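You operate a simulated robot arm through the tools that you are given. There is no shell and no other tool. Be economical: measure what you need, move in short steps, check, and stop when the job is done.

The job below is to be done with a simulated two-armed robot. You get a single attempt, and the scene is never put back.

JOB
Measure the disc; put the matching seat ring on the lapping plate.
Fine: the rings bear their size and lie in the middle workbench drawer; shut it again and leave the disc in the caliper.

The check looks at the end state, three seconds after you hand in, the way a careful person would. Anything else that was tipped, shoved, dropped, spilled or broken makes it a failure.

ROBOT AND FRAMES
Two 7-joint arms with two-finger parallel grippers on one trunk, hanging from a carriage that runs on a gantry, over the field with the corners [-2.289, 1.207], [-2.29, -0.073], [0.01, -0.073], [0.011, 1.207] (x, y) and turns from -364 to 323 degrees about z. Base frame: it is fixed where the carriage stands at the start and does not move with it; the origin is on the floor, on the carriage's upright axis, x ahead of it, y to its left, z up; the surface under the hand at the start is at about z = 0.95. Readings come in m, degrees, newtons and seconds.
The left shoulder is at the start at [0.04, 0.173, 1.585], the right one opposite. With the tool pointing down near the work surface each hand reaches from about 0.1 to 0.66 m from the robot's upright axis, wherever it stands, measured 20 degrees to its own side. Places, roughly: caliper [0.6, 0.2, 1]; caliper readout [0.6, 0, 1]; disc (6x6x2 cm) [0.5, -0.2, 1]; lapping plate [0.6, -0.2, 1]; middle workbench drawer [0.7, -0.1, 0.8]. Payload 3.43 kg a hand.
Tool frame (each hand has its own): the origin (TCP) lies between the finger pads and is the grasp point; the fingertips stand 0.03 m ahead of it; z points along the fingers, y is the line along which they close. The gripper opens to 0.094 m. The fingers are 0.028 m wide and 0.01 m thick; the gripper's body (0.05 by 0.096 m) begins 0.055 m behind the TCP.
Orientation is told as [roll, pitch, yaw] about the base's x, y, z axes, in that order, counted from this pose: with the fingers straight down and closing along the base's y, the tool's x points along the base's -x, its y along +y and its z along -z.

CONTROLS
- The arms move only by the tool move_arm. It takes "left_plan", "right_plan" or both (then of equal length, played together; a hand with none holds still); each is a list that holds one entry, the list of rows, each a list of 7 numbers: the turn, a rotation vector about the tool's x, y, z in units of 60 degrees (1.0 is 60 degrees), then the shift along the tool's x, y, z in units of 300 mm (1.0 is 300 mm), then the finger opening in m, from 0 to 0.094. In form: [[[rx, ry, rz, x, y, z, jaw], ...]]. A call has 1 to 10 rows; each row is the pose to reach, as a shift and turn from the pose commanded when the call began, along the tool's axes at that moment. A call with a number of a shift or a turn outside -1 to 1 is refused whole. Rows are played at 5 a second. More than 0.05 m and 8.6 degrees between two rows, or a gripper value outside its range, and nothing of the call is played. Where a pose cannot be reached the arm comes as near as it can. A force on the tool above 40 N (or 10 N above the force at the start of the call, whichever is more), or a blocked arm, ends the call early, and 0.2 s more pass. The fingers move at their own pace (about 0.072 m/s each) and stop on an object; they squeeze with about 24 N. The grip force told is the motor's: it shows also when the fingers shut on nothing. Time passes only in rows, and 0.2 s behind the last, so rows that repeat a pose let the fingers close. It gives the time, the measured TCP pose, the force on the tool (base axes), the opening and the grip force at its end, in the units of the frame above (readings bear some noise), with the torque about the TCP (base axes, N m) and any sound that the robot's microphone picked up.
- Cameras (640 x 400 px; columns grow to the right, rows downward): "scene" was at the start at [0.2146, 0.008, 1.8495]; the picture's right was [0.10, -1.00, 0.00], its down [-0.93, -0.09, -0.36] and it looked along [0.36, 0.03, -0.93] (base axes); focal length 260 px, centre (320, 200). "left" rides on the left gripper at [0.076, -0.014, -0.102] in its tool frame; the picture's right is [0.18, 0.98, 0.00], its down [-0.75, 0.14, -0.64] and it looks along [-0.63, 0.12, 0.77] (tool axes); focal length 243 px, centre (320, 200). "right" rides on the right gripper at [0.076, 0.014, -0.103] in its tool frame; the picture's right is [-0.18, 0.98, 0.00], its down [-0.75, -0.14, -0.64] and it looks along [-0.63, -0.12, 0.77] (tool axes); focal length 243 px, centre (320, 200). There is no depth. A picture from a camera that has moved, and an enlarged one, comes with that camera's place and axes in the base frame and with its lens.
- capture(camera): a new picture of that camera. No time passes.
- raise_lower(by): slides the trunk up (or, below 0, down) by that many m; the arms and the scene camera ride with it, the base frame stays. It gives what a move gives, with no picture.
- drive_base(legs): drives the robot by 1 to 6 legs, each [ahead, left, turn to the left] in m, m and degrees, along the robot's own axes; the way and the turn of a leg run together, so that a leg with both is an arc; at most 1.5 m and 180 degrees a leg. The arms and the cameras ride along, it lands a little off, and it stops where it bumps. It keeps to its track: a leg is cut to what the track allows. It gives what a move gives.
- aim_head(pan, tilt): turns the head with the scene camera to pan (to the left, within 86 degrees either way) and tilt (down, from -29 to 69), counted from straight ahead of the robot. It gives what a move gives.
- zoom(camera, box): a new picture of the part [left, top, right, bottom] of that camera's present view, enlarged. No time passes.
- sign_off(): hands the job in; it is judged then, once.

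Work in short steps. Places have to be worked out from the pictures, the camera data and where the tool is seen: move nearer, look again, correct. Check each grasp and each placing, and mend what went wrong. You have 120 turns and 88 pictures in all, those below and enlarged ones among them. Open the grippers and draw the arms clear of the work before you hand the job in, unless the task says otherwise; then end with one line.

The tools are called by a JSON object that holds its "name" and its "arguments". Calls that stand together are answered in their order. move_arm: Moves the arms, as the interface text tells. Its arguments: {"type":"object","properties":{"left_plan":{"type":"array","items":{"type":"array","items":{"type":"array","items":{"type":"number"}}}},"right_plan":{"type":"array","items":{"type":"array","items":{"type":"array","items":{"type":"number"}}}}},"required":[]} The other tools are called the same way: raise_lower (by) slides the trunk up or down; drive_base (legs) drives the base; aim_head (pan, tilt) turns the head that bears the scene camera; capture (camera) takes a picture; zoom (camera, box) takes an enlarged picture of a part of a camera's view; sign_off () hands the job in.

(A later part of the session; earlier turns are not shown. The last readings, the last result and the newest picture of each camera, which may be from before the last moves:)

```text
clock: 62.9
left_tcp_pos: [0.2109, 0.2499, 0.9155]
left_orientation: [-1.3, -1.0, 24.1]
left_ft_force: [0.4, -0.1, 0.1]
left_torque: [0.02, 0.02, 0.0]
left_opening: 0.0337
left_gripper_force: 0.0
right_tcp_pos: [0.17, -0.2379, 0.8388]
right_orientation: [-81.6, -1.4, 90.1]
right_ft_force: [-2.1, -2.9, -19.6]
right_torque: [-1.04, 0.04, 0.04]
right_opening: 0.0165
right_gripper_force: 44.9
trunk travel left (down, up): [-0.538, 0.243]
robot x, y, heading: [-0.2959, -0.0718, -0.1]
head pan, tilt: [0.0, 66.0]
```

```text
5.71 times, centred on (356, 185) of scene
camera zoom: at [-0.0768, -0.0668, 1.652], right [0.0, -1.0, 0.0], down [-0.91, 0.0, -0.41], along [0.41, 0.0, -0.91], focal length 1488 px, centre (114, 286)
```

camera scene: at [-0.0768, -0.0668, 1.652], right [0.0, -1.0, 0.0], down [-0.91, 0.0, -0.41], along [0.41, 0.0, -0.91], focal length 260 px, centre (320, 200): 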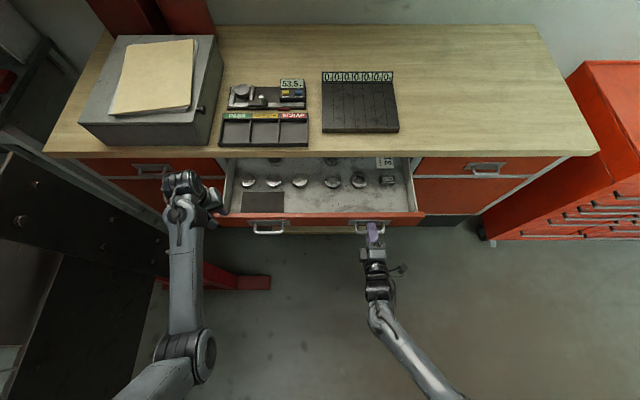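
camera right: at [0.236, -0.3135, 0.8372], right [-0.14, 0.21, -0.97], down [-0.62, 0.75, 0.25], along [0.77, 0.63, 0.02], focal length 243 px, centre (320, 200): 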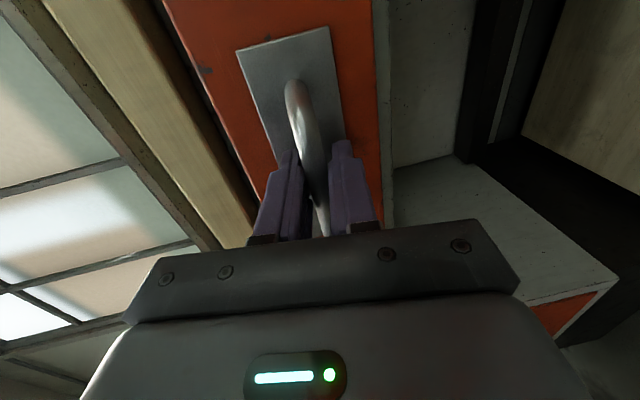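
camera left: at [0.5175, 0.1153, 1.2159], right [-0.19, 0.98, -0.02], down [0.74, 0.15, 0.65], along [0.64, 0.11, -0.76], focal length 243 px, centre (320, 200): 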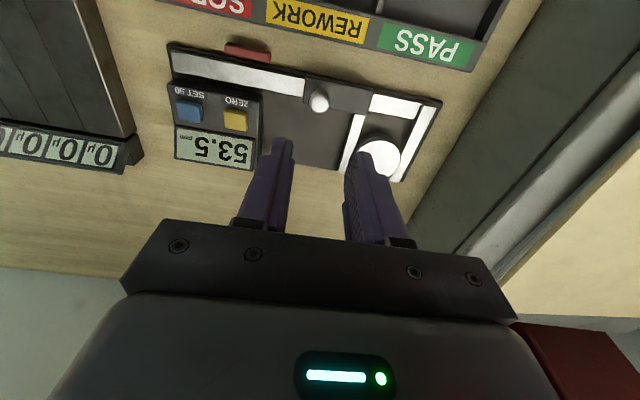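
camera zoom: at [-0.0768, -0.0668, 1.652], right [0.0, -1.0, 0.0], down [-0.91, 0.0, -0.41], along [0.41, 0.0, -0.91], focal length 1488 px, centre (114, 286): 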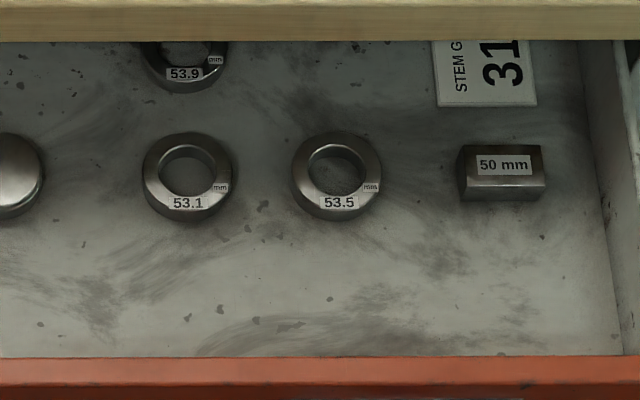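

The 53.5 ring (matching the disc) is at about [0.37, -0.207]; a bit near the bench edge. The left hand hovers close over the drawer's corner, so I raise it 60 mm, and then pull the drawer 80 mm more.

{"name": "move_arm", "arguments": {"left_plan": [[[0, 0, 0, 0, 0, -0.1, 0.034], [0, 0, 0, 0, 0, -0.2, 0.034]]]}}

{"name": "move_arm", "arguments": {"right_plan": [[[0, 0, 0, 0, 0.014, -0.09, 0.0], [0, 0, 0, 0, 0.028, -0.18, 0.0], [0, 0, 0, 0, 0.038, -0.266, 0.0], [0, 0, 0, 0, 0.038, -0.266, 0.0]]]}}

{"name": "zoom", "arguments": {"camera": "scene", "box": [218, 148, 426, 278]}}

```text
clock: 63.5
left_tcp_pos: [0.2144, 0.2503, 0.9721]
left_orientation: [-1.6, -2.1, 24.2]
left_ft_force: [9.5, -11.5, -14.0]
left_torque: [1.98, -0.11, 1.36]
left_opening: 0.034
left_gripper_force: 0.1
right_tcp_pos: [0.17, -0.2382, 0.8382]
right_orientation: [-81.5, -1.2, 90.2]
right_ft_force: [0.7, 0.7, -4.4]
right_torque: [-1.15, 0.02, -0.11]
right_opening: 0.0163
right_gripper_force: 44.4
trunk travel left (down, up): [-0.538, 0.243]
robot x, y, heading: [-0.295, -0.0678, -0.5]
head pan, tilt: [0.0, 66.0]
stopped in row 2 (left hand): the force on the tool passed its limit at 102 N (the readings are from after the stop); the commanded pose is now the measured one
```

```text
clock: 64.5
left_tcp_pos: [0.215, 0.25, 0.972]
left_orientation: [-1.4, -2.1, 24.2]
left_ft_force: [15.4, -19.4, -28.8]
left_torque: [3.52, -0.52, 2.21]
left_opening: 0.0338
left_gripper_force: 0.3
right_tcp_pos: [0.089, -0.2372, 0.8377]
right_orientation: [-81.5, -1.3, 90.1]
right_ft_force: [-2.6, -2.4, -9.1]
right_torque: [-0.99, 0.04, 0.39]
right_opening: 0.0165
right_gripper_force: 45.1
trunk travel left (down, up): [-0.538, 0.243]
robot x, y, heading: [-0.2969, -0.0666, -0.3]
head pan, tilt: [0.0, 66.0]
```

```text
3.08 times, centred on (322, 213) of scene
camera zoom: at [-0.0761, -0.0669, 1.6522], right [-0.01, -1.0, 0.0], down [-0.91, 0.0, -0.41], along [0.41, 0.0, -0.91], focal length 801 px, centre (314, 160)
```

zoom: 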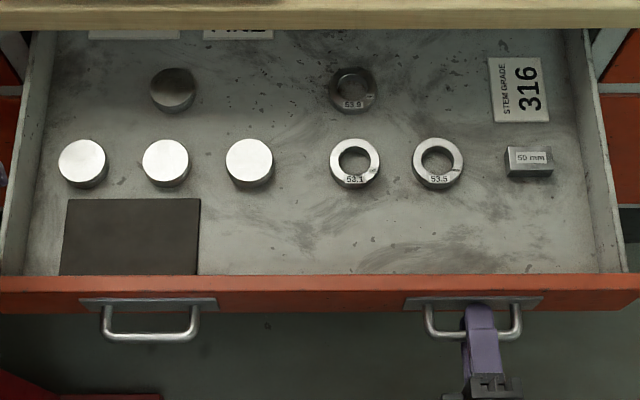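

Labels show a "STEM GRADE 316" card and other cards at the back, one ending in "…INE". I pull 60 mm more to read them.

{"name": "move_arm", "arguments": {"right_plan": [[[0, 0, 0, 0, 0.01, -0.07, 0.0], [0, 0, 0, 0, 0.02, -0.14, 0.0], [0, 0, 0, 0, 0.029, -0.2, 0.0], [0, 0, 0, 0, 0.029, -0.2, 0.0]]]}}

{"name": "zoom", "arguments": {"camera": "scene", "box": [218, 148, 426, 278]}}

```text
clock: 65.5
left_tcp_pos: [0.2128, 0.2521, 0.9719]
left_orientation: [-1.5, -2.0, 24.2]
left_ft_force: [16.1, -20.9, -34.8]
left_torque: [3.94, -0.92, 2.34]
left_opening: 0.0341
left_gripper_force: 0.0
right_tcp_pos: [0.0272, -0.2383, 0.8376]
right_orientation: [-81.5, -1.3, 90.0]
right_ft_force: [-2.6, -2.9, -16.9]
right_torque: [-1.07, 0.03, -0.33]
right_opening: 0.0165
right_gripper_force: 45.5
trunk travel left (down, up): [-0.538, 0.243]
robot x, y, heading: [-0.2962, -0.0695, -0.3]
head pan, tilt: [0.0, 66.0]
```

```text
3.08 times, centred on (322, 213) of scene
camera zoom: at [-0.0765, -0.0669, 1.652], right [-0.01, -1.0, 0.0], down [-0.91, 0.0, -0.41], along [0.41, 0.0, -0.91], focal length 801 px, centre (314, 160)
```

zoom: 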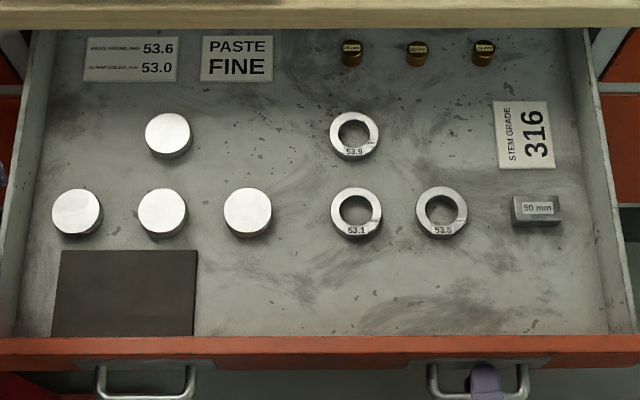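

The ring marked 53.5 is at about [0.231, -0.206], top z ≈ 0.824. I release the handle, back off, rise, and start turning the hand downward.

{"name": "move_arm", "arguments": {"right_plan": [[[0, 0, 0, 0, 0, 0, 0.05], [0, 0, 0, 0, 0, 0, 0.05], [0, 0, 0, 0, 0, -0.1, 0.05], [0, 0, 0, 0, 0, -0.2, 0.05], [0, 0, 0, 0, -0.12, -0.22, 0.05], [0, 0, 0, 0, -0.27, -0.22, 0.05], [0, 0, 0, 0, -0.42, -0.22, 0.05], [0, 0, 0, 0, -0.57, -0.2, 0.05]]]}}

{"name": "capture", "arguments": {"camera": "scene"}}

```text
clock: 67.3
left_tcp_pos: [0.2147, 0.25, 0.9736]
left_orientation: [-1.5, -2.0, 24.3]
left_ft_force: [16.3, -23.6, -36.4]
left_torque: [4.23, -0.99, 2.56]
left_opening: 0.034
left_gripper_force: 0.1
right_tcp_pos: [-0.0042, -0.2414, 1.0179]
right_orientation: [-81.8, -1.5, 90.1]
right_ft_force: [0.2, -0.1, -0.1]
right_torque: [-0.01, 0.02, -0.04]
right_opening: 0.0501
right_gripper_force: 0.0
trunk travel left (down, up): [-0.538, 0.243]
robot x, y, heading: [-0.2945, -0.0661, -0.3]
head pan, tilt: [0.0, 66.0]
```

```text
27 pictures are left
camera scene: at [-0.0759, -0.0668, 1.6523], right [-0.01, -1.0, 0.0], down [-0.91, 0.0, -0.41], along [0.41, 0.0, -0.91], focal length 260 px, centre (320, 200)
```

scene: 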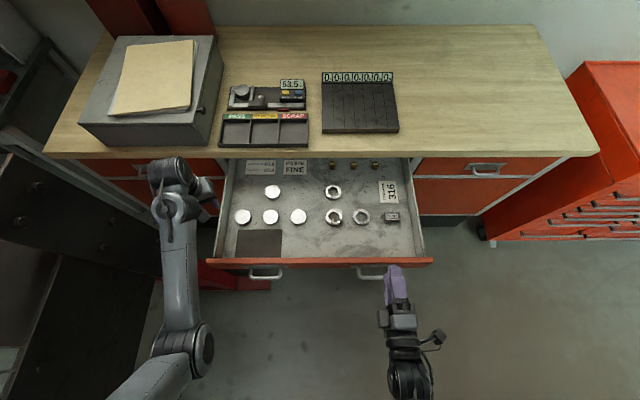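

Clear of the drawer. I tip the hand down 60° while moving it forward over the drawer (and ease the left hand a little down).

{"name": "move_arm", "arguments": {"left_plan": [[[0, 0, 0, 0, 0, 0.03, 0.034], [0, 0, 0, 0, 0, 0.07, 0.034], [0, 0, 0, 0, 0, 0.07, 0.034], [0, 0, 0, 0, 0, 0.07, 0.034], [0, 0, 0, 0, 0, 0.07, 0.034], [0, 0, 0, 0, 0, 0.07, 0.034], [0, 0, 0, 0, 0, 0.07, 0.034], [0, 0, 0, 0, 0, 0.07, 0.034]]], "right_plan": [[[-0.125, 0, 0, -0.015, -0.009, 0.062, 0.06], [-0.25, 0, 0, -0.03, -0.018, 0.124, 0.07], [-0.375, 0, 0, -0.045, -0.027, 0.186, 0.08], [-0.5, 0, 0, -0.06, -0.036, 0.248, 0.08], [-0.625, 0, 0, -0.075, -0.045, 0.31, 0.08], [-0.75, 0, 0, -0.09, -0.054, 0.372, 0.08], [-0.875, 0, 0, -0.105, -0.063, 0.434, 0.08], [-1.0, 0, 0, -0.12, -0.0715, 0.495, 0.08]]]}}

```text
clock: 69.0
left_tcp_pos: [0.2156, 0.2508, 0.9498]
left_orientation: [-1.4, -2.0, 24.2]
left_ft_force: [0.1, 0.7, 0.7]
left_torque: [-0.01, -0.01, -0.06]
left_opening: 0.0338
left_gripper_force: 0.1
right_tcp_pos: [0.1226, -0.2869, 0.9623]
right_orientation: [-27.5, 10.0, 91.8]
right_ft_force: [0.2, 0.7, -1.9]
right_torque: [-0.05, 0.01, -0.01]
right_opening: 0.08
right_gripper_force: 0.1
right hand out of reach, approached as far as the arm can: row 7, 8
trunk travel left (down, up): [-0.538, 0.243]
robot x, y, heading: [-0.2944, -0.0733, 0.1]
head pan, tilt: [0.0, 66.0]
stopped in row 8 (right hand): the arm was blocked; the commanded pose is now the measured one
```

The hand met its own joint limit half-turned. I bring it to straight down with a gentler yaw (45°) while shifting toward the ring.

{"name": "move_arm", "arguments": {"right_plan": [[[-0.0625, 0.004, 0.1, -0.027, -0.03, 0.015, 0.08], [-0.125, 0.008, 0.2, -0.055, -0.06, 0.03, 0.08], [-0.1875, 0.012, 0.3, -0.082, -0.09, 0.045, 0.08], [-0.25, 0.016, 0.4, -0.11, -0.118, 0.06, 0.08], [-0.3125, 0.02, 0.5, -0.137, -0.148, 0.074, 0.08], [-0.375, 0.025, 0.6, -0.164, -0.177, 0.088, 0.08], [-0.4375, 0.029, 0.7, -0.19, -0.206, 0.103, 0.08], [-0.5, 0.033, 0.803, -0.218, -0.236, 0.118, 0.08], [-0.5, 0.033, 0.803, -0.218, -0.236, 0.118, 0.08]]]}}

{"name": "capture", "arguments": {"camera": "right"}}

```text
clock: 69.6
left_tcp_pos: [0.2144, 0.2503, 0.9501]
left_orientation: [-1.5, -1.9, 24.3]
left_ft_force: [0.3, 0.2, -0.3]
left_torque: [0.02, 0.01, -0.04]
left_opening: 0.0341
left_gripper_force: 0.1
right_tcp_pos: [0.1304, -0.363, 0.9336]
right_orientation: [-23.1, 17.0, 82.6]
right_ft_force: [-0.1, 0.3, 0.4]
right_torque: [0.0, -0.02, -0.04]
right_opening: 0.0801
right_gripper_force: 0.0
right hand out of reach, approached as far as the arm can: row 1, 2
trunk travel left (down, up): [-0.538, 0.243]
robot x, y, heading: [-0.2938, -0.0682, -0.2]
head pan, tilt: [0.0, 66.0]
stopped in row 2 (right hand): the arm was blocked; the commanded pose is now the measured one
```

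```text
26 pictures are left
camera right: at [0.0715, -0.4028, 1.0401], right [-0.89, 0.18, -0.42], down [-0.01, 0.92, 0.4], along [0.46, 0.36, -0.81], focal length 243 px, centre (320, 200)
```

right: 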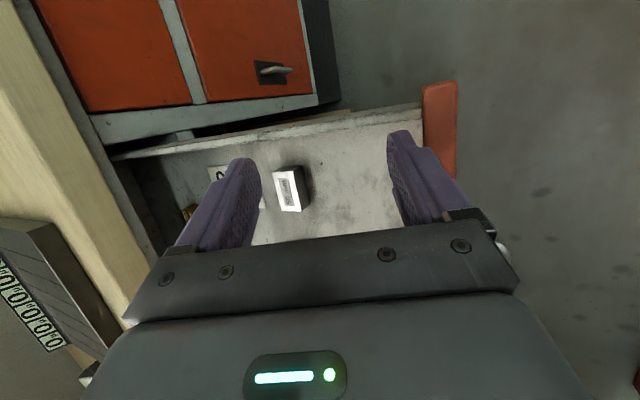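

Still at the wrist's limit. I first stretch the arm forward and inward without turning, where there is more freedom.

{"name": "move_arm", "arguments": {"right_plan": [[[0, 0, 0, -0.08, -0.1, -0.008, 0.08], [0, 0, 0, -0.16, -0.2, -0.016, 0.08], [0, 0, 0, -0.24, -0.3, -0.024, 0.08], [0, 0, 0, -0.32, -0.4, -0.03, 0.08], [0, 0, 0, -0.41, -0.5, -0.038, 0.08], [0, 0, 0, -0.41, -0.5, -0.038, 0.08]]]}}

{"name": "capture", "arguments": {"camera": "scene"}}

```text
clock: 70.4
left_tcp_pos: [0.2165, 0.2495, 0.9506]
left_orientation: [-1.5, -1.9, 24.2]
left_ft_force: [-0.1, 0.1, -0.2]
left_torque: [0.03, -0.02, 0.01]
left_opening: 0.0338
left_gripper_force: 0.0
right_tcp_pos: [0.1985, -0.388, 0.9448]
right_orientation: [-23.0, 26.5, 80.8]
right_ft_force: [-0.7, 0.5, -0.3]
right_torque: [0.0, -0.01, 0.01]
right_opening: 0.0801
right_gripper_force: 0.0
trunk travel left (down, up): [-0.538, 0.243]
robot x, y, heading: [-0.2954, -0.067, -0.2]
head pan, tilt: [0.0, 66.0]
stopped in row 3 (right hand): the arm was blocked; the commanded pose is now the measured one
```

```text
25 pictures are left
camera scene: at [-0.0758, -0.0668, 1.6523], right [-0.01, -1.0, 0.0], down [-0.91, 0.01, -0.41], along [0.41, 0.0, -0.91], focal length 260 px, centre (320, 200)
```

scene: 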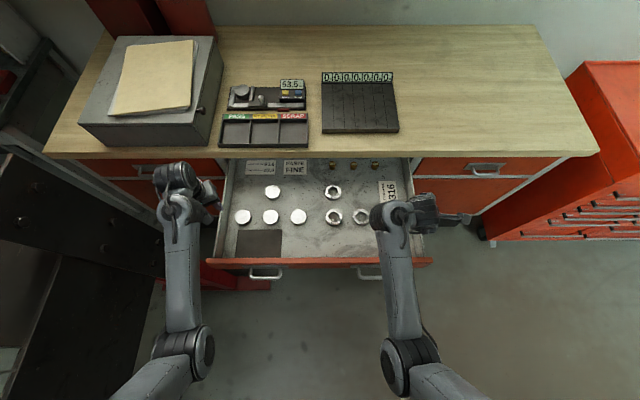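

The wrist is twisted outward. I unwind it in place toward straight down with yaw about 30°.

{"name": "move_arm", "arguments": {"right_plan": [[[-0.063, -0.028, 0.104, 0, 0, 0, 0.08], [-0.126, -0.055, 0.208, 0, 0, 0, 0.08], [-0.189, -0.083, 0.313, 0, 0, 0, 0.08], [-0.252, -0.111, 0.417, 0, 0, 0, 0.08], [-0.315, -0.139, 0.521, 0, 0, 0, 0.08], [-0.378, -0.166, 0.625, 0, 0, 0, 0.08], [-0.441, -0.194, 0.73, 0, 0, 0, 0.08], [-0.504, -0.222, 0.834, 0, 0, 0, 0.08], [-0.504, -0.222, 0.834, 0, 0, 0, 0.08]]]}}

```text
clock: 71.1
left_tcp_pos: [0.215, 0.2493, 0.9514]
left_orientation: [-1.4, -2.0, 24.2]
left_ft_force: [-0.2, 0.1, 0.3]
left_torque: [-0.03, 0.01, 0.03]
left_opening: 0.0342
left_gripper_force: 0.1
right_tcp_pos: [0.1948, -0.4748, 0.9522]
right_orientation: [-22.9, 25.0, 63.9]
right_ft_force: [-0.8, 0.7, -0.2]
right_torque: [0.0, -0.02, -0.01]
right_opening: 0.0803
right_gripper_force: 0.0
right hand out of reach, approached as far as the arm can: row 1, 2, 3
trunk travel left (down, up): [-0.538, 0.243]
robot x, y, heading: [-0.2936, -0.0673, -0.2]
head pan, tilt: [0.0, 66.0]
stopped in row 3 (right hand): the arm was blocked; the commanded pose is now the measured one
```

The wrist unwinds only when the arm is stretched, as before. I drive back 0.3 m and raise the trunk so it can stretch out in free air.

{"name": "drive_base", "arguments": {"legs": [[-0.3, 0, 0]]}}

{"name": "raise_lower", "arguments": {"by": 0.2}}

```text
clock: 73.1
left_tcp_pos: [-0.0819, 0.2508, 0.95]
left_orientation: [-1.5, -1.9, 24.0]
left_ft_force: [-0.9, 0.7, -0.5]
left_torque: [0.03, -0.01, -0.05]
left_opening: 0.0339
left_gripper_force: 0.0
right_tcp_pos: [-0.1046, -0.4741, 0.9508]
right_orientation: [-22.8, 25.0, 63.8]
right_ft_force: [-1.1, 0.1, -0.2]
right_torque: [-0.03, -0.03, 0.03]
right_opening: 0.0801
right_gripper_force: 0.0
trunk travel left (down, up): [-0.538, 0.243]
robot x, y, heading: [-0.5883, -0.0654, -0.4]
head pan, tilt: [0.0, 66.0]
```

```text
clock: 75.3
left_tcp_pos: [-0.0806, 0.2503, 1.1494]
left_orientation: [-1.5, -1.9, 23.9]
left_ft_force: [0.5, 0.0, -0.1]
left_torque: [-0.01, 0.02, -0.04]
left_opening: 0.0342
left_gripper_force: 0.0
right_tcp_pos: [-0.1035, -0.4744, 1.1524]
right_orientation: [-22.9, 25.0, 63.7]
right_ft_force: [0.0, 0.4, 0.5]
right_torque: [-0.01, -0.02, -0.03]
right_opening: 0.08
right_gripper_force: 0.0
trunk travel left (down, up): [-0.738, 0.043]
robot x, y, heading: [-0.5933, -0.0668, -0.4]
head pan, tilt: [0.0, 66.0]
```

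I stretch the right arm forward and down in free air, keeping its orientation.

{"name": "move_arm", "arguments": {"right_plan": [[[0, 0, 0, -0.08, -0.068, 0.09, 0.08], [0, 0, 0, -0.16, -0.136, 0.178, 0.08], [0, 0, 0, -0.24, -0.204, 0.267, 0.08], [0, 0, 0, -0.315, -0.272, 0.355, 0.08], [0, 0, 0, -0.315, -0.272, 0.355, 0.08]]]}}

```text
clock: 76.5
left_tcp_pos: [-0.0814, 0.2505, 1.1515]
left_orientation: [-1.6, -1.9, 24.0]
left_ft_force: [-0.6, -0.2, -0.1]
left_torque: [0.01, 0.02, -0.03]
left_opening: 0.034
left_gripper_force: 0.1
right_tcp_pos: [0.0271, -0.4741, 1.0514]
right_orientation: [-23.0, 25.0, 63.7]
right_ft_force: [0.4, 0.0, -0.2]
right_torque: [0.0, 0.0, -0.03]
right_opening: 0.0802
right_gripper_force: 0.1
trunk travel left (down, up): [-0.738, 0.043]
robot x, y, heading: [-0.5891, -0.0633, -0.7]
head pan, tilt: [0.0, 66.0]
```

Good. Now I rotate to straight down, yaw 30°, in place.

{"name": "move_arm", "arguments": {"right_plan": [[[-0.07, -0.041, 0.09, 0, 0, 0, 0.08], [-0.139, -0.083, 0.179, 0, 0, 0, 0.08], [-0.209, -0.124, 0.269, 0, 0, 0, 0.08], [-0.278, -0.166, 0.359, 0, 0, 0, 0.08], [-0.348, -0.207, 0.449, 0, 0, 0, 0.08], [-0.417, -0.249, 0.538, 0, 0, 0, 0.08], [-0.487, -0.29, 0.628, 0, 0, 0, 0.08], [-0.487, -0.29, 0.628, 0, 0, 0, 0.08]]]}}

```text
clock: 78.3
left_tcp_pos: [-0.0811, 0.2505, 1.1514]
left_orientation: [-1.5, -2.0, 23.9]
left_ft_force: [0.3, 0.2, -0.3]
left_torque: [-0.03, 0.0, -0.02]
left_opening: 0.034
left_gripper_force: 0.0
right_tcp_pos: [0.0276, -0.4747, 1.0512]
right_orientation: [-0.1, 0.0, 30.0]
right_ft_force: [0.7, -0.2, -0.2]
right_torque: [0.04, -0.02, 0.01]
right_opening: 0.08
right_gripper_force: 0.0
trunk travel left (down, up): [-0.738, 0.043]
robot x, y, heading: [-0.592, -0.0647, -0.3]
head pan, tilt: [0.0, 66.0]
```

The hand is straight down now. I line it up in y with the ring, drive ahead 0.25 m, and lower the trunk 0.12 m.

{"name": "move_arm", "arguments": {"right_plan": [[[0, 0, 0, -0.052, 0.142, 0, 0.08], [0, 0, 0, -0.104, 0.285, 0, 0.08], [0, 0, 0, -0.156, 0.427, 0, 0.08], [0, 0, 0, -0.208, 0.57, 0, 0.08], [0, 0, 0, -0.26, 0.712, 0, 0.08], [0, 0, 0, -0.313, 0.855, 0, 0.08], [0, 0, 0, -0.313, 0.855, 0, 0.08]]]}}

{"name": "drive_base", "arguments": {"legs": [[0.25, 0, 0]]}}

{"name": "raise_lower", "arguments": {"by": -0.12}}

{"name": "capture", "arguments": {"camera": "right"}}

```text
clock: 79.9
left_tcp_pos: [-0.0799, 0.2499, 1.151]
left_orientation: [-1.6, -1.9, 24.0]
left_ft_force: [-0.2, -0.4, -0.3]
left_torque: [0.03, -0.02, 0.02]
left_opening: 0.034
left_gripper_force: 0.1
right_tcp_pos: [-0.0215, -0.2046, 1.0516]
right_orientation: [0.1, 0.0, 30.1]
right_ft_force: [0.1, -0.3, -0.5]
right_torque: [-0.01, -0.01, -0.02]
right_opening: 0.0801
right_gripper_force: 0.1
trunk travel left (down, up): [-0.738, 0.043]
robot x, y, heading: [-0.5903, -0.0617, -0.8]
head pan, tilt: [0.0, 66.0]
```

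```text
clock: 81.7
left_tcp_pos: [0.168, 0.2485, 1.1511]
left_orientation: [-1.5, -2.0, 23.9]
left_ft_force: [-0.4, -0.1, 0.3]
left_torque: [0.0, 0.01, -0.03]
left_opening: 0.0339
left_gripper_force: 0.2
right_tcp_pos: [0.2268, -0.2072, 1.0508]
right_orientation: [0.1, 0.0, 30.1]
right_ft_force: [-0.2, -0.9, 0.2]
right_torque: [-0.01, 0.05, -0.02]
right_opening: 0.0799
right_gripper_force: 0.1
trunk travel left (down, up): [-0.738, 0.043]
robot x, y, heading: [-0.3442, -0.069, -0.6]
head pan, tilt: [0.0, 66.0]
```

```text
clock: 83.2
left_tcp_pos: [0.1673, 0.2486, 1.031]
left_orientation: [-1.5, -2.0, 24.1]
left_ft_force: [1.0, -0.8, 0.3]
left_torque: [0.0, 0.03, -0.02]
left_opening: 0.0341
left_gripper_force: 0.1
right_tcp_pos: [0.2266, -0.2082, 0.9311]
right_orientation: [0.0, -0.1, 30.2]
right_ft_force: [0.5, -1.1, 0.4]
right_torque: [-0.02, 0.02, 0.01]
right_opening: 0.0799
right_gripper_force: 0.0
trunk travel left (down, up): [-0.618, 0.163]
robot x, y, heading: [-0.3402, -0.0694, -0.7]
head pan, tilt: [0.0, 66.0]
```

```text
24 pictures are left
camera right: at [0.1545, -0.2326, 1.0341], right [-0.33, 0.94, 0.0], down [0.72, 0.26, 0.64], along [0.61, 0.21, -0.77], focal length 243 px, centre (320, 200)
```

right: 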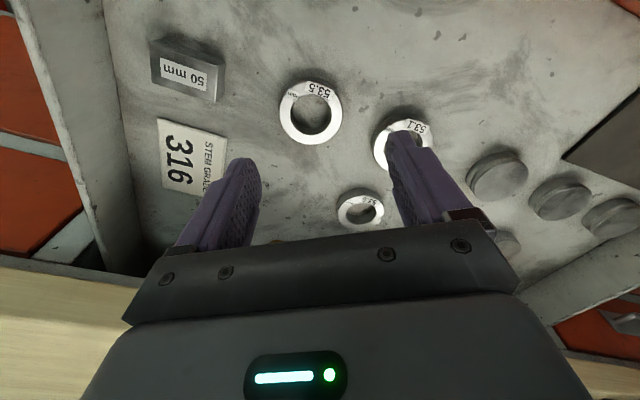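

Ring 53.5 is at about [0.230, -0.214]; its neighbour is 25 mm edge to edge, so I narrow the opening to 66 mm, correct, descend 60 mm and look.

{"name": "move_arm", "arguments": {"right_plan": [[[0, 0, 0, 0, -0.023, 0, 0.066], [0, 0, 0, 0, -0.023, 0.1, 0.066], [0, 0, 0, 0, -0.023, 0.2, 0.066], [0, 0, 0, 0, -0.023, 0.2, 0.066]]]}}

{"name": "capture", "arguments": {"camera": "right"}}

```text
clock: 84.2
left_tcp_pos: [0.168, 0.2483, 1.0295]
left_orientation: [-1.5, -1.9, 24.0]
left_ft_force: [1.2, 0.3, -0.1]
left_torque: [-0.01, -0.01, 0.0]
left_opening: 0.0341
left_gripper_force: 0.0
right_tcp_pos: [0.2301, -0.2141, 0.8708]
right_orientation: [0.1, 0.0, 30.1]
right_ft_force: [-0.1, 0.9, -0.7]
right_torque: [-0.01, 0.03, 0.03]
right_opening: 0.0662
right_gripper_force: 0.0
trunk travel left (down, up): [-0.618, 0.163]
robot x, y, heading: [-0.3422, -0.0642, -0.3]
head pan, tilt: [0.0, 66.0]
```

```text
23 pictures are left
camera right: at [0.1574, -0.2385, 0.9737], right [-0.33, 0.94, 0.0], down [0.72, 0.26, 0.64], along [0.6, 0.21, -0.77], focal length 243 px, centre (320, 200)
```

right: 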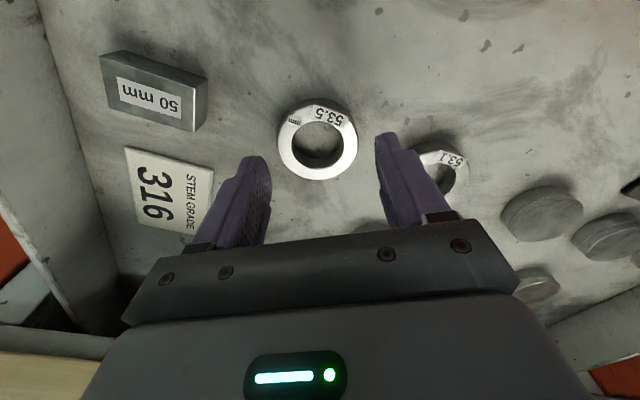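

Centred. I descend in small steps, watching for floor contact.

{"name": "move_arm", "arguments": {"right_plan": [[[0, 0, 0, -0.003, 0, 0.05, 0.066], [0, 0, 0, -0.003, 0, 0.1, 0.066], [0, 0, 0, -0.003, 0, 0.117, 0.066], [0, 0, 0, -0.003, 0, 0.117, 0.066]]]}}

{"name": "capture", "arguments": {"camera": "right"}}

```text
clock: 85.2
left_tcp_pos: [0.1688, 0.248, 1.0305]
left_orientation: [-1.5, -1.9, 24.0]
left_ft_force: [0.3, 0.9, -0.4]
left_torque: [0.04, -0.01, 0.01]
left_opening: 0.0341
left_gripper_force: 0.0
right_tcp_pos: [0.2318, -0.2131, 0.8357]
right_orientation: [0.0, 0.0, 30.0]
right_ft_force: [-0.5, -0.3, 0.2]
right_torque: [0.01, 0.0, 0.0]
right_opening: 0.0659
right_gripper_force: 0.0
trunk travel left (down, up): [-0.618, 0.163]
robot x, y, heading: [-0.3445, -0.0668, -0.6]
head pan, tilt: [0.0, 66.0]
```

```text
22 pictures are left
camera right: at [0.1585, -0.2381, 0.9385], right [-0.33, 0.94, 0.0], down [0.72, 0.26, 0.64], along [0.61, 0.21, -0.77], focal length 243 px, centre (320, 200)
```

right: 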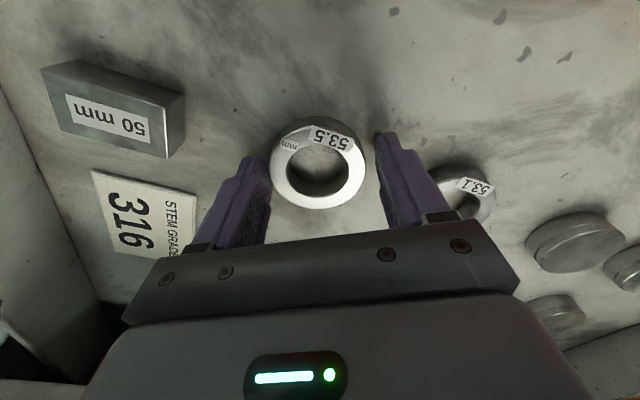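

Ring top is near z 0.814; I lower 6 mm more and close.

{"name": "move_arm", "arguments": {"right_plan": [[[0, 0, 0, 0, 0, 0.01, 0.066], [0, 0, 0, 0, 0, 0.02, 0.066], [0, 0, 0, 0, 0, 0.02, 0.04], [0, 0, 0, 0, 0, 0.02, 0.04], [0, 0, 0, 0, 0, 0.02, 0.035]]]}}

{"name": "capture", "arguments": {"camera": "right"}}

```text
clock: 86.4
left_tcp_pos: [0.1674, 0.2477, 1.0307]
left_orientation: [-1.5, -2.0, 24.0]
left_ft_force: [0.5, 0.5, -1.0]
left_torque: [-0.02, 0.0, 0.01]
left_opening: 0.034
left_gripper_force: 0.0
right_tcp_pos: [0.2304, -0.2131, 0.8316]
right_orientation: [0.0, 0.0, 30.1]
right_ft_force: [-2.6, 1.5, 9.5]
right_torque: [0.08, 0.01, 0.0]
right_opening: 0.0569
right_gripper_force: 24.4
trunk travel left (down, up): [-0.618, 0.163]
robot x, y, heading: [-0.3418, -0.0664, -0.2]
head pan, tilt: [0.0, 66.0]
```

```text
21 pictures are left
camera right: at [0.1575, -0.2385, 0.9348], right [-0.33, 0.94, 0.0], down [0.72, 0.26, 0.64], along [0.61, 0.21, -0.77], focal length 243 px, centre (320, 200)
```

right: 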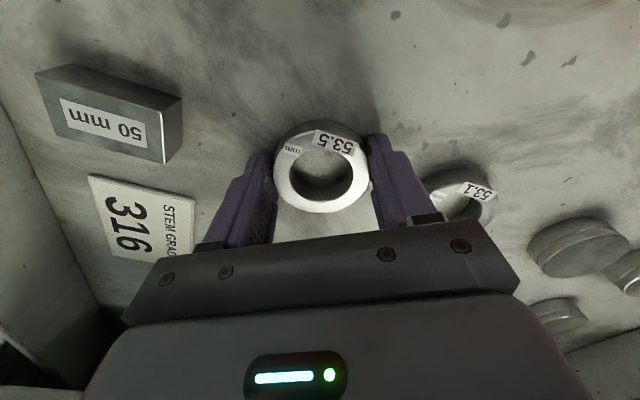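

Ring held at 56.9 mm, bottom level with the fingertips. I lift it 120 mm (and bring the left hand inward), raise the trunk, and look.

{"name": "move_arm", "arguments": {"right_plan": [[[0, 0, 0, 0, 0, -0.08, 0.035], [0, 0, 0, 0, 0, -0.2, 0.035], [0, 0, 0, 0, 0, -0.3, 0.035], [0, 0, 0, 0, 0, -0.4, 0.035]]], "left_plan": [[[0, 0, 0, 0.027, -0.061, 0, 0.034], [0, 0, 0, 0.054, -0.122, 0, 0.034], [0, 0, 0, 0.081, -0.183, 0, 0.034], [0, 0, 0, 0.109, -0.244, 0, 0.034]]]}}

{"name": "raise_lower", "arguments": {"by": 0.12}}

{"name": "capture", "arguments": {"camera": "right"}}

```text
clock: 87.4
left_tcp_pos: [0.1682, 0.1676, 1.0316]
left_orientation: [-1.5, -1.9, 24.0]
left_ft_force: [-0.3, 0.6, -1.4]
left_torque: [-0.04, 0.0, 0.03]
left_opening: 0.0339
left_gripper_force: 0.0
right_tcp_pos: [0.2324, -0.2138, 0.9496]
right_orientation: [0.0, 0.2, 30.0]
right_ft_force: [-0.2, -0.1, -2.7]
right_torque: [0.0, -0.02, 0.0]
right_opening: 0.0569
right_gripper_force: 24.3
trunk travel left (down, up): [-0.618, 0.163]
robot x, y, heading: [-0.3431, -0.0702, -0.5]
head pan, tilt: [0.0, 66.0]
```

```text
clock: 88.9
left_tcp_pos: [0.1679, 0.1675, 1.152]
left_orientation: [-1.5, -2.0, 24.1]
left_ft_force: [0.1, 0.5, 0.0]
left_torque: [-0.02, 0.03, -0.02]
left_opening: 0.034
left_gripper_force: 0.0
right_tcp_pos: [0.2332, -0.2139, 1.0693]
right_orientation: [0.1, 0.1, 30.0]
right_ft_force: [-0.6, -0.1, -1.3]
right_torque: [-0.01, 0.0, -0.02]
right_opening: 0.0571
right_gripper_force: 24.3
trunk travel left (down, up): [-0.738, 0.043]
robot x, y, heading: [-0.3468, -0.0696, -0.6]
head pan, tilt: [0.0, 66.0]
```

```text
20 pictures are left
camera right: at [0.1594, -0.2389, 1.1721], right [-0.33, 0.94, 0.0], down [0.72, 0.26, 0.64], along [0.6, 0.21, -0.77], focal length 243 px, centre (320, 200)
```

right: 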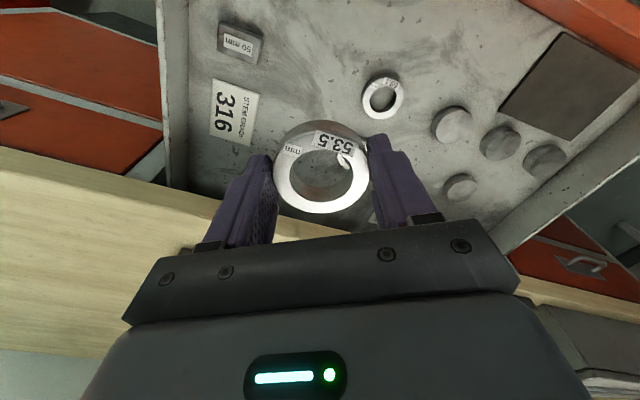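

The 53.5 ring is in hand, and the others are untouched. I drive ahead to bring it over the plate.

{"name": "drive_base", "arguments": {"legs": [[0.34, 0, 0]]}}

{"name": "capture", "arguments": {"camera": "right"}}

```text
clock: 91.1
left_tcp_pos: [0.5104, 0.1665, 1.1518]
left_orientation: [-1.6, -1.9, 23.9]
left_ft_force: [0.2, -0.4, -0.8]
left_torque: [-0.02, 0.01, -0.02]
left_opening: 0.034
left_gripper_force: 0.1
right_tcp_pos: [0.5738, -0.2139, 1.0689]
right_orientation: [0.0, 0.1, 30.0]
right_ft_force: [0.7, -1.5, -1.5]
right_torque: [0.02, 0.03, 0.0]
right_opening: 0.0568
right_gripper_force: 24.1
trunk travel left (down, up): [-0.738, 0.043]
robot x, y, heading: [0.0005, -0.0689, -0.3]
head pan, tilt: [0.0, 66.0]
```

```text
19 pictures are left
camera right: at [0.5013, -0.2408, 1.1723], right [-0.33, 0.94, 0.0], down [0.72, 0.26, 0.64], along [0.6, 0.21, -0.77], focal length 243 px, centre (320, 200)
```

right: 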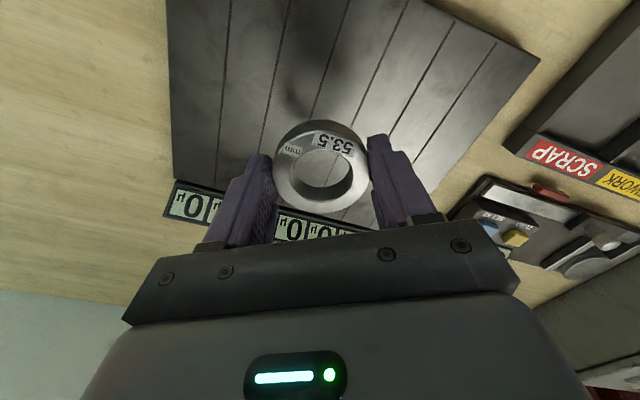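

The ring hangs over the middle of the plate. I lower it to just above the plate (expected touch near TCP z 0.998).

{"name": "move_arm", "arguments": {"right_plan": [[[0, 0, 0, 0, 0, 0.08, 0.035], [0, 0, 0, 0, 0, 0.16, 0.035], [0, 0, 0, 0, 0, 0.19, 0.035], [0, 0, 0, 0, 0, 0.19, 0.035]]]}}

{"name": "move_arm", "arguments": {"right_plan": [[[0, 0, 0, 0, 0, 0.01, 0.035], [0, 0, 0, 0, 0, 0.02, 0.035], [0, 0, 0, 0, 0, 0.02, 0.035]]]}}

```text
clock: 92.1
left_tcp_pos: [0.5111, 0.1654, 1.1504]
left_orientation: [-1.5, -1.8, 23.9]
left_ft_force: [0.2, -0.3, -0.8]
left_torque: [0.02, -0.03, -0.02]
left_opening: 0.0342
left_gripper_force: 0.1
right_tcp_pos: [0.5741, -0.2136, 1.0126]
right_orientation: [0.0, 0.0, 30.0]
right_ft_force: [0.2, 0.0, -1.4]
right_torque: [0.02, -0.01, 0.03]
right_opening: 0.0568
right_gripper_force: 23.7
trunk travel left (down, up): [-0.738, 0.043]
robot x, y, heading: [-0.0045, -0.0703, -0.6]
head pan, tilt: [0.0, 66.0]
```

```text
clock: 92.9
left_tcp_pos: [0.509, 0.1661, 1.1513]
left_orientation: [-1.4, -1.8, 23.9]
left_ft_force: [0.6, 0.7, 0.3]
left_torque: [-0.03, 0.01, 0.02]
left_opening: 0.0337
left_gripper_force: 0.1
right_tcp_pos: [0.5749, -0.2144, 1.0058]
right_orientation: [0.0, 0.0, 30.0]
right_ft_force: [0.7, 0.5, -3.0]
right_torque: [0.01, 0.01, -0.01]
right_opening: 0.0568
right_gripper_force: 23.9
trunk travel left (down, up): [-0.738, 0.043]
robot x, y, heading: [-0.0009, -0.07, -0.7]
head pan, tilt: [0.0, 66.0]
```

No touch yet; further down in small steps.

{"name": "move_arm", "arguments": {"right_plan": [[[0, 0, 0, 0, 0, 0.008, 0.035], [0, 0, 0, 0, 0, 0.015, 0.035], [0, 0, 0, 0, 0, 0.015, 0.035]]]}}

{"name": "move_arm", "arguments": {"right_plan": [[[0, 0, 0, 0, 0, 0.007, 0.035], [0, 0, 0, 0, 0, 0.007, 0.035]]]}}

```text
clock: 93.7
left_tcp_pos: [0.5089, 0.165, 1.1529]
left_orientation: [-1.5, -1.9, 23.9]
left_ft_force: [0.1, 0.4, -0.1]
left_torque: [0.0, 0.02, 0.0]
left_opening: 0.0339
left_gripper_force: 0.0
right_tcp_pos: [0.5757, -0.2155, 1.0024]
right_orientation: [-0.1, -0.1, 30.0]
right_ft_force: [-9.9, 1.1, 27.6]
right_torque: [0.34, 0.56, -0.09]
right_opening: 0.0568
right_gripper_force: 23.9
trunk travel left (down, up): [-0.738, 0.043]
robot x, y, heading: [0.0005, -0.0718, -0.3]
head pan, tilt: [0.0, 66.0]
```

```text
clock: 94.0
left_tcp_pos: [0.5098, 0.1665, 1.1507]
left_orientation: [-1.6, -1.9, 23.9]
left_ft_force: [0.5, 0.3, 0.2]
left_torque: [-0.01, 0.0, 0.0]
left_opening: 0.0341
left_gripper_force: 0.0
right_tcp_pos: [0.5762, -0.2147, 1.0051]
right_orientation: [0.0, 0.0, 30.0]
right_ft_force: [-6.3, -2.2, 12.7]
right_torque: [0.22, 0.42, 0.13]
right_opening: 0.0568
right_gripper_force: 23.5
trunk travel left (down, up): [-0.738, 0.043]
robot x, y, heading: [-0.0028, -0.0693, -0.4]
head pan, tilt: [0.0, 66.0]
stopped in row 1 (right hand): the force on the tool passed its limit at 44 N (the readings are from after the stop); the commanded pose is now the measured one
```

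Contact made at z ≈ 1.003. I open the fingers, rise, and look.

{"name": "move_arm", "arguments": {"right_plan": [[[0, 0, 0, 0, 0, 0, 0.057], [0, 0, 0, 0, 0, 0, 0.062], [0, 0, 0, 0, 0, 0, 0.07], [0, 0, 0, 0, 0, -0.05, 0.07], [0, 0, 0, 0, 0, -0.15, 0.07], [0, 0, 0, 0, 0, -0.28, 0.07]]]}}

{"name": "capture", "arguments": {"camera": "right"}}

{"name": "capture", "arguments": {"camera": "scene"}}

```text
clock: 95.5
left_tcp_pos: [0.5093, 0.1662, 1.1525]
left_orientation: [-1.5, -1.9, 23.8]
left_ft_force: [-0.3, 0.6, 0.4]
left_torque: [0.0, 0.02, -0.01]
left_opening: 0.034
left_gripper_force: 0.1
right_tcp_pos: [0.5757, -0.2157, 1.0876]
right_orientation: [0.0, 0.0, 30.2]
right_ft_force: [-0.6, -0.9, 0.1]
right_torque: [-0.02, 0.0, 0.01]
right_opening: 0.0699
right_gripper_force: 0.1
trunk travel left (down, up): [-0.738, 0.043]
robot x, y, heading: [-0.0023, -0.0709, -0.7]
head pan, tilt: [0.0, 66.0]
```

```text
18 pictures are left
camera right: at [0.5025, -0.2403, 1.1903], right [-0.33, 0.94, 0.0], down [0.72, 0.26, 0.64], along [0.61, 0.21, -0.77], focal length 243 px, centre (320, 200)
```

right: 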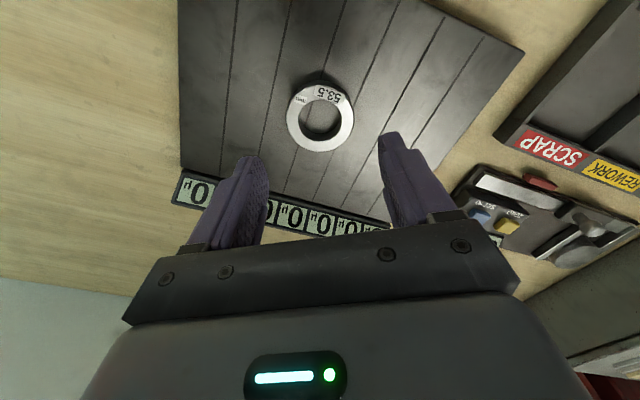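

```text
17 pictures are left
camera scene: at [0.217, -0.0694, 1.8523], right [-0.01, -1.0, 0.0], down [-0.91, 0.01, -0.41], along [0.41, 0.0, -0.91], focal length 260 px, centre (320, 200)
```

scene: 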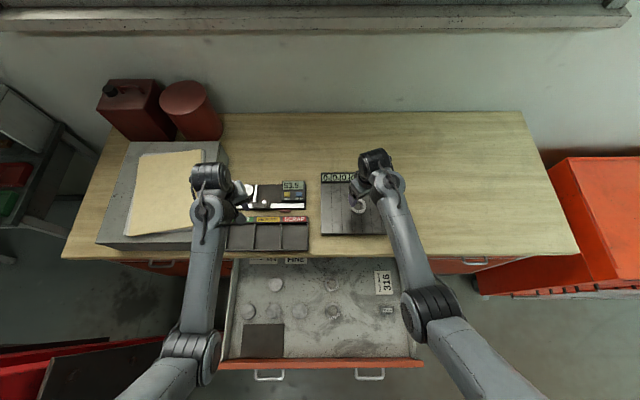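

The 53.5 ring lies flat on the plate. Next: shut the drawer by pushing on the front's middle with closed fingertips. I drive back 0.55 m, square the right hand's yaw, and tilt it 45° forward.

{"name": "drive_base", "arguments": {"legs": [[-0.56, 0, 0]]}}

{"name": "move_arm", "arguments": {"right_plan": [[[0, 0, 0.13, 0, 0, 0, 0.04], [0, 0, 0.26, 0, 0, 0, 0.0], [0, 0, 0.39, 0, 0, 0, 0.0], [0, 0, 0.5, 0, 0, 0, 0.0], [0, 0, 0.5, 0, 0, 0, 0.0]]]}}

{"name": "move_arm", "arguments": {"right_plan": [[[0, -0.13, 0, 0, 0.05, 0, 0.0], [0, -0.26, 0, 0, 0.1, 0, 0.0], [0, -0.39, 0, 0, 0.15, 0, 0.0], [0, -0.52, 0, 0, 0.2, 0, 0.0], [0, -0.65, 0, 0, 0.25, 0, 0.0], [0, -0.75, 0, 0, 0.3, 0, 0.0], [0, -0.75, 0, 0, 0.3, 0, 0.0]]]}}

```text
clock: 98.7
left_tcp_pos: [-0.0487, 0.1698, 1.1509]
left_orientation: [-1.5, -1.9, 23.8]
left_ft_force: [-0.8, -0.4, 0.2]
left_torque: [-0.04, -0.01, -0.02]
left_opening: 0.0341
left_gripper_force: 0.0
right_tcp_pos: [0.0157, -0.2097, 1.0878]
right_orientation: [0.0, -0.1, 29.9]
right_ft_force: [-0.4, 0.4, 0.0]
right_torque: [0.02, -0.04, 0.0]
right_opening: 0.0702
right_gripper_force: 0.0
trunk travel left (down, up): [-0.738, 0.043]
robot x, y, heading: [-0.5595, -0.0637, -0.9]
head pan, tilt: [0.0, 66.0]
```

```text
clock: 99.9
left_tcp_pos: [-0.049, 0.1706, 1.1501]
left_orientation: [-1.4, -2.0, 23.8]
left_ft_force: [-0.2, 0.6, 0.1]
left_torque: [-0.01, -0.03, 0.01]
left_opening: 0.034
left_gripper_force: 0.0
right_tcp_pos: [0.0168, -0.2103, 1.0878]
right_orientation: [0.0, -0.1, -0.3]
right_ft_force: [-0.4, 0.0, -0.2]
right_torque: [0.0, -0.02, 0.03]
right_opening: 0.0001
right_gripper_force: 23.9
trunk travel left (down, up): [-0.738, 0.043]
robot x, y, heading: [-0.5601, -0.0616, -0.6]
head pan, tilt: [0.0, 66.0]
```

```text
clock: 101.5
left_tcp_pos: [-0.0483, 0.1711, 1.1508]
left_orientation: [-1.6, -2.0, 23.8]
left_ft_force: [-0.5, 0.0, 0.9]
left_torque: [-0.04, 0.0, 0.02]
left_opening: 0.0338
left_gripper_force: 0.0
right_tcp_pos: [0.0161, -0.1201, 1.088]
right_orientation: [0.0, -45.1, -0.2]
right_ft_force: [-1.5, 0.4, -0.4]
right_torque: [-0.02, 0.03, -0.01]
right_opening: 0.0
right_gripper_force: 24.2
trunk travel left (down, up): [-0.738, 0.043]
robot x, y, heading: [-0.5627, -0.0652, -0.6]
head pan, tilt: [0.0, 66.0]
```

Tilted as wanted. I bring the fingertips down in front of the drawer front's middle (y ≈ -0.07), then lower the trunk 0.1 m.

{"name": "move_arm", "arguments": {"right_plan": [[[0, 0, 0, 0.12, 0.055, 0, 0.0], [0, 0, 0, 0.22, 0.11, 0.04, 0.0], [0, 0, 0, 0.31, 0.167, 0.09, 0.0], [0, 0, 0, 0.389, 0.167, 0.13, 0.0], [0, 0, 0, 0.389, 0.167, 0.13, 0.0]]]}}

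{"name": "raise_lower", "arguments": {"by": -0.1}}

{"name": "capture", "arguments": {"camera": "right"}}

{"name": "zoom", "arguments": {"camera": "scene", "box": [200, 60, 440, 210]}}

```text
clock: 102.7
left_tcp_pos: [-0.0494, 0.17, 1.1516]
left_orientation: [-1.6, -2.0, 23.8]
left_ft_force: [0.2, 0.0, 0.3]
left_torque: [0.0, -0.02, -0.02]
left_opening: 0.034
left_gripper_force: 0.0
right_tcp_pos: [-0.0396, -0.0689, 0.9776]
right_orientation: [0.0, -45.2, -0.1]
right_ft_force: [-0.6, -0.4, -0.3]
right_torque: [0.0, 0.02, -0.02]
right_opening: 0.0
right_gripper_force: 23.5
trunk travel left (down, up): [-0.738, 0.043]
robot x, y, heading: [-0.5636, -0.0635, -0.8]
head pan, tilt: [0.0, 66.0]
```

```text
clock: 104.0
left_tcp_pos: [-0.0485, 0.1716, 1.0508]
left_orientation: [-1.5, -2.0, 23.9]
left_ft_force: [-0.4, 0.0, 0.2]
left_torque: [0.01, 0.06, 0.02]
left_opening: 0.034
left_gripper_force: 0.1
right_tcp_pos: [-0.0387, -0.0697, 0.8779]
right_orientation: [0.0, -45.0, -0.1]
right_ft_force: [0.1, -0.3, -0.3]
right_torque: [-0.01, -0.04, 0.0]
right_opening: 0.0
right_gripper_force: 24.1
trunk travel left (down, up): [-0.638, 0.143]
robot x, y, heading: [-0.5599, -0.0631, -0.8]
head pan, tilt: [0.0, 66.0]
```

```text
16 pictures are left
camera right: at [-0.1652, -0.0552, 0.8967], right [0.13, 0.98, 0.13], down [0.08, -0.14, 0.99], along [0.99, -0.12, -0.09], focal length 243 px, centre (320, 200)
```

right: 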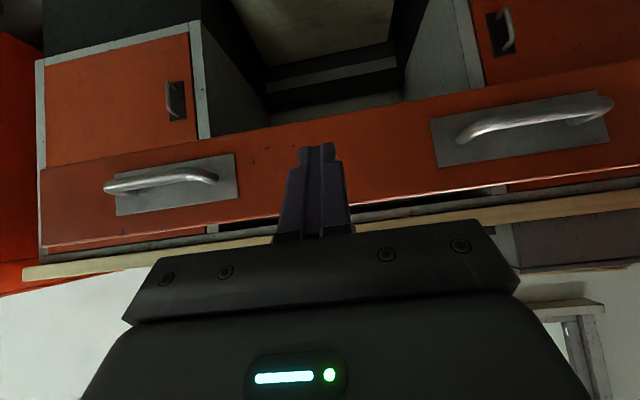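

```text
2.67 times, centred on (320, 135) of scene
camera zoom: at [-0.3421, -0.064, 1.7524], right [-0.01, -1.0, 0.0], down [-0.91, 0.01, -0.41], along [0.41, 0.0, -0.91], focal length 694 px, centre (320, 373)
```

zoom: 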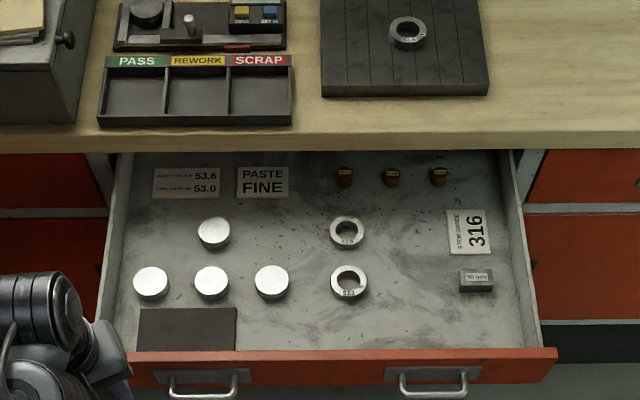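

The fingertips face the bare middle of the drawer front (z 0.80–0.873). I lower them 17 mm and drive ahead 0.3 m to push it in.

{"name": "move_arm", "arguments": {"right_plan": [[[0, 0, 0, 0.04, 0, 0.04, 0.0], [0, 0, 0, 0.04, 0, 0.04, 0.0]]]}}

{"name": "drive_base", "arguments": {"legs": [[0.3, 0, 0]]}}

{"name": "capture", "arguments": {"camera": "scene"}}

```text
clock: 104.6
left_tcp_pos: [-0.0495, 0.1711, 1.0519]
left_orientation: [-1.5, -2.0, 23.8]
left_ft_force: [-0.7, 0.5, 0.3]
left_torque: [-0.05, -0.01, -0.04]
left_opening: 0.034
left_gripper_force: 0.1
right_tcp_pos: [-0.0437, -0.0821, 0.8526]
right_orientation: [-1.4, -44.7, 0.8]
right_ft_force: [0.2, 0.1, 0.3]
right_torque: [-0.02, -0.02, 0.0]
right_opening: 0.0
right_gripper_force: 24.1
trunk travel left (down, up): [-0.638, 0.143]
robot x, y, heading: [-0.5595, -0.0628, -0.8]
head pan, tilt: [0.0, 66.0]
```

```text
clock: 106.6
left_tcp_pos: [0.2514, 0.168, 1.0508]
left_orientation: [-1.5, -2.0, 23.8]
left_ft_force: [-0.9, 0.6, 0.4]
left_torque: [0.02, 0.03, -0.02]
left_opening: 0.0341
left_gripper_force: 0.1
right_tcp_pos: [0.2632, -0.0864, 0.856]
right_orientation: [-1.4, -45.0, 0.8]
right_ft_force: [0.7, 0.6, 0.1]
right_torque: [-0.01, 0.03, 0.03]
right_opening: 0.0
right_gripper_force: 24.1
trunk travel left (down, up): [-0.638, 0.143]
robot x, y, heading: [-0.2596, -0.0675, -0.5]
head pan, tilt: [0.0, 66.0]
```

```text
14 pictures are left
camera scene: at [-0.0418, -0.0672, 1.7524], right [-0.01, -1.0, 0.0], down [-0.91, 0.01, -0.41], along [0.41, 0.0, -0.91], focal length 260 px, centre (320, 200)
```

scene: 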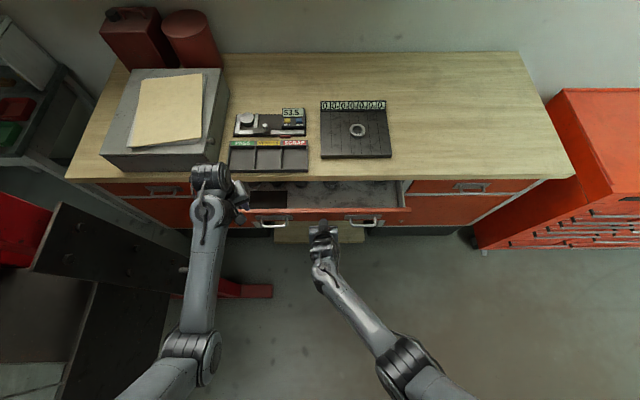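

The drawer is closing smoothly. I drive on 0.12 m.

{"name": "drive_base", "arguments": {"legs": [[0.12, 0, 0]]}}

{"name": "zoom", "arguments": {"camera": "scene", "box": [220, 120, 440, 260]}}

```text
clock: 107.9
left_tcp_pos: [0.3709, 0.1657, 1.0526]
left_orientation: [-1.5, -1.9, 23.8]
left_ft_force: [-0.3, -0.2, 0.6]
left_torque: [0.02, 0.02, -0.01]
left_opening: 0.034
left_gripper_force: 0.0
right_tcp_pos: [0.3816, -0.0883, 0.8556]
right_orientation: [-1.6, -45.1, 0.9]
right_ft_force: [0.1, -0.5, 0.4]
right_torque: [-0.01, 0.04, 0.03]
right_opening: 0.0001
right_gripper_force: 23.9
trunk travel left (down, up): [-0.638, 0.143]
robot x, y, heading: [-0.1468, -0.0714, -0.3]
head pan, tilt: [0.0, 66.0]
```

```text
2.86 times, centred on (330, 190) of scene
camera zoom: at [0.0776, -0.0685, 1.7524], right [-0.01, -1.0, 0.0], down [-0.91, 0.01, -0.41], along [0.41, 0.0, -0.91], focal length 744 px, centre (291, 229)
```

zoom: 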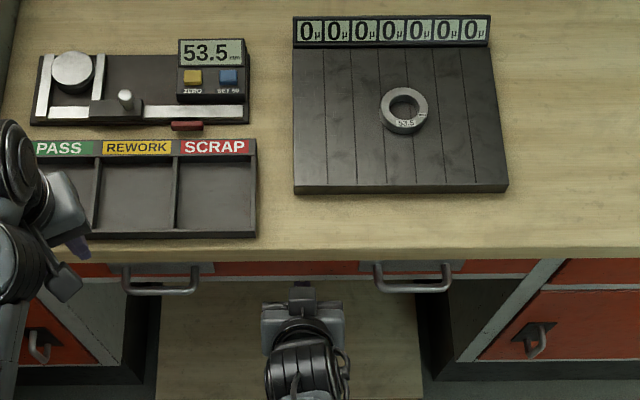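

Only about 3–4 cm remain. I push on with the arm in small steps until it stops.

{"name": "move_arm", "arguments": {"right_plan": [[[0, 0, 0, -0.024, 0, 0.024, 0.0], [0, 0, 0, -0.047, 0, 0.047, 0.0], [0, 0, 0, -0.071, 0, 0.071, 0.0], [0, 0, 0, -0.071, 0, 0.071, 0.0]]]}}

{"name": "zoom", "arguments": {"camera": "scene", "box": [220, 180, 440, 260]}}

```text
clock: 109.1
left_tcp_pos: [0.3712, 0.1664, 1.052]
left_orientation: [-1.5, -2.0, 23.8]
left_ft_force: [-0.2, -1.1, 0.3]
left_torque: [0.02, -0.01, 0.0]
left_opening: 0.034
left_gripper_force: 0.1
right_tcp_pos: [0.403, -0.1263, 0.837]
right_orientation: [-5.4, -44.2, 3.0]
right_ft_force: [0.4, 0.1, -0.4]
right_torque: [0.03, -0.01, 0.01]
right_opening: 0.0002
right_gripper_force: 23.7
trunk travel left (down, up): [-0.638, 0.143]
robot x, y, heading: [-0.1401, -0.073, -0.6]
head pan, tilt: [0.0, 66.0]
stopped in row 4 (right hand): the arm was blocked; the commanded pose is now the measured one
```

```text
2.91 times, centred on (330, 220) of scene
camera zoom: at [0.0773, -0.0686, 1.7523], right [-0.01, -1.0, 0.0], down [-0.91, 0.01, -0.41], along [0.41, 0.0, -0.91], focal length 758 px, centre (291, 142)
```

zoom: 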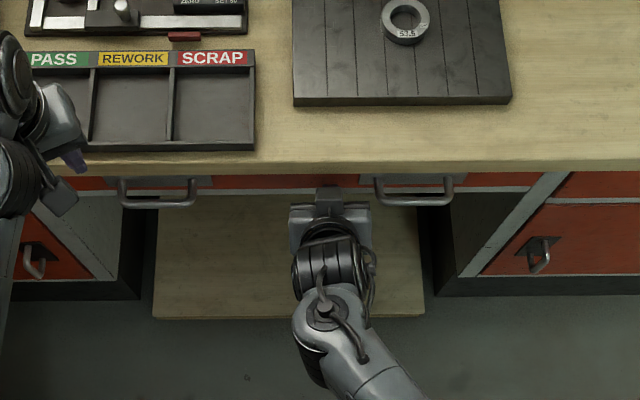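

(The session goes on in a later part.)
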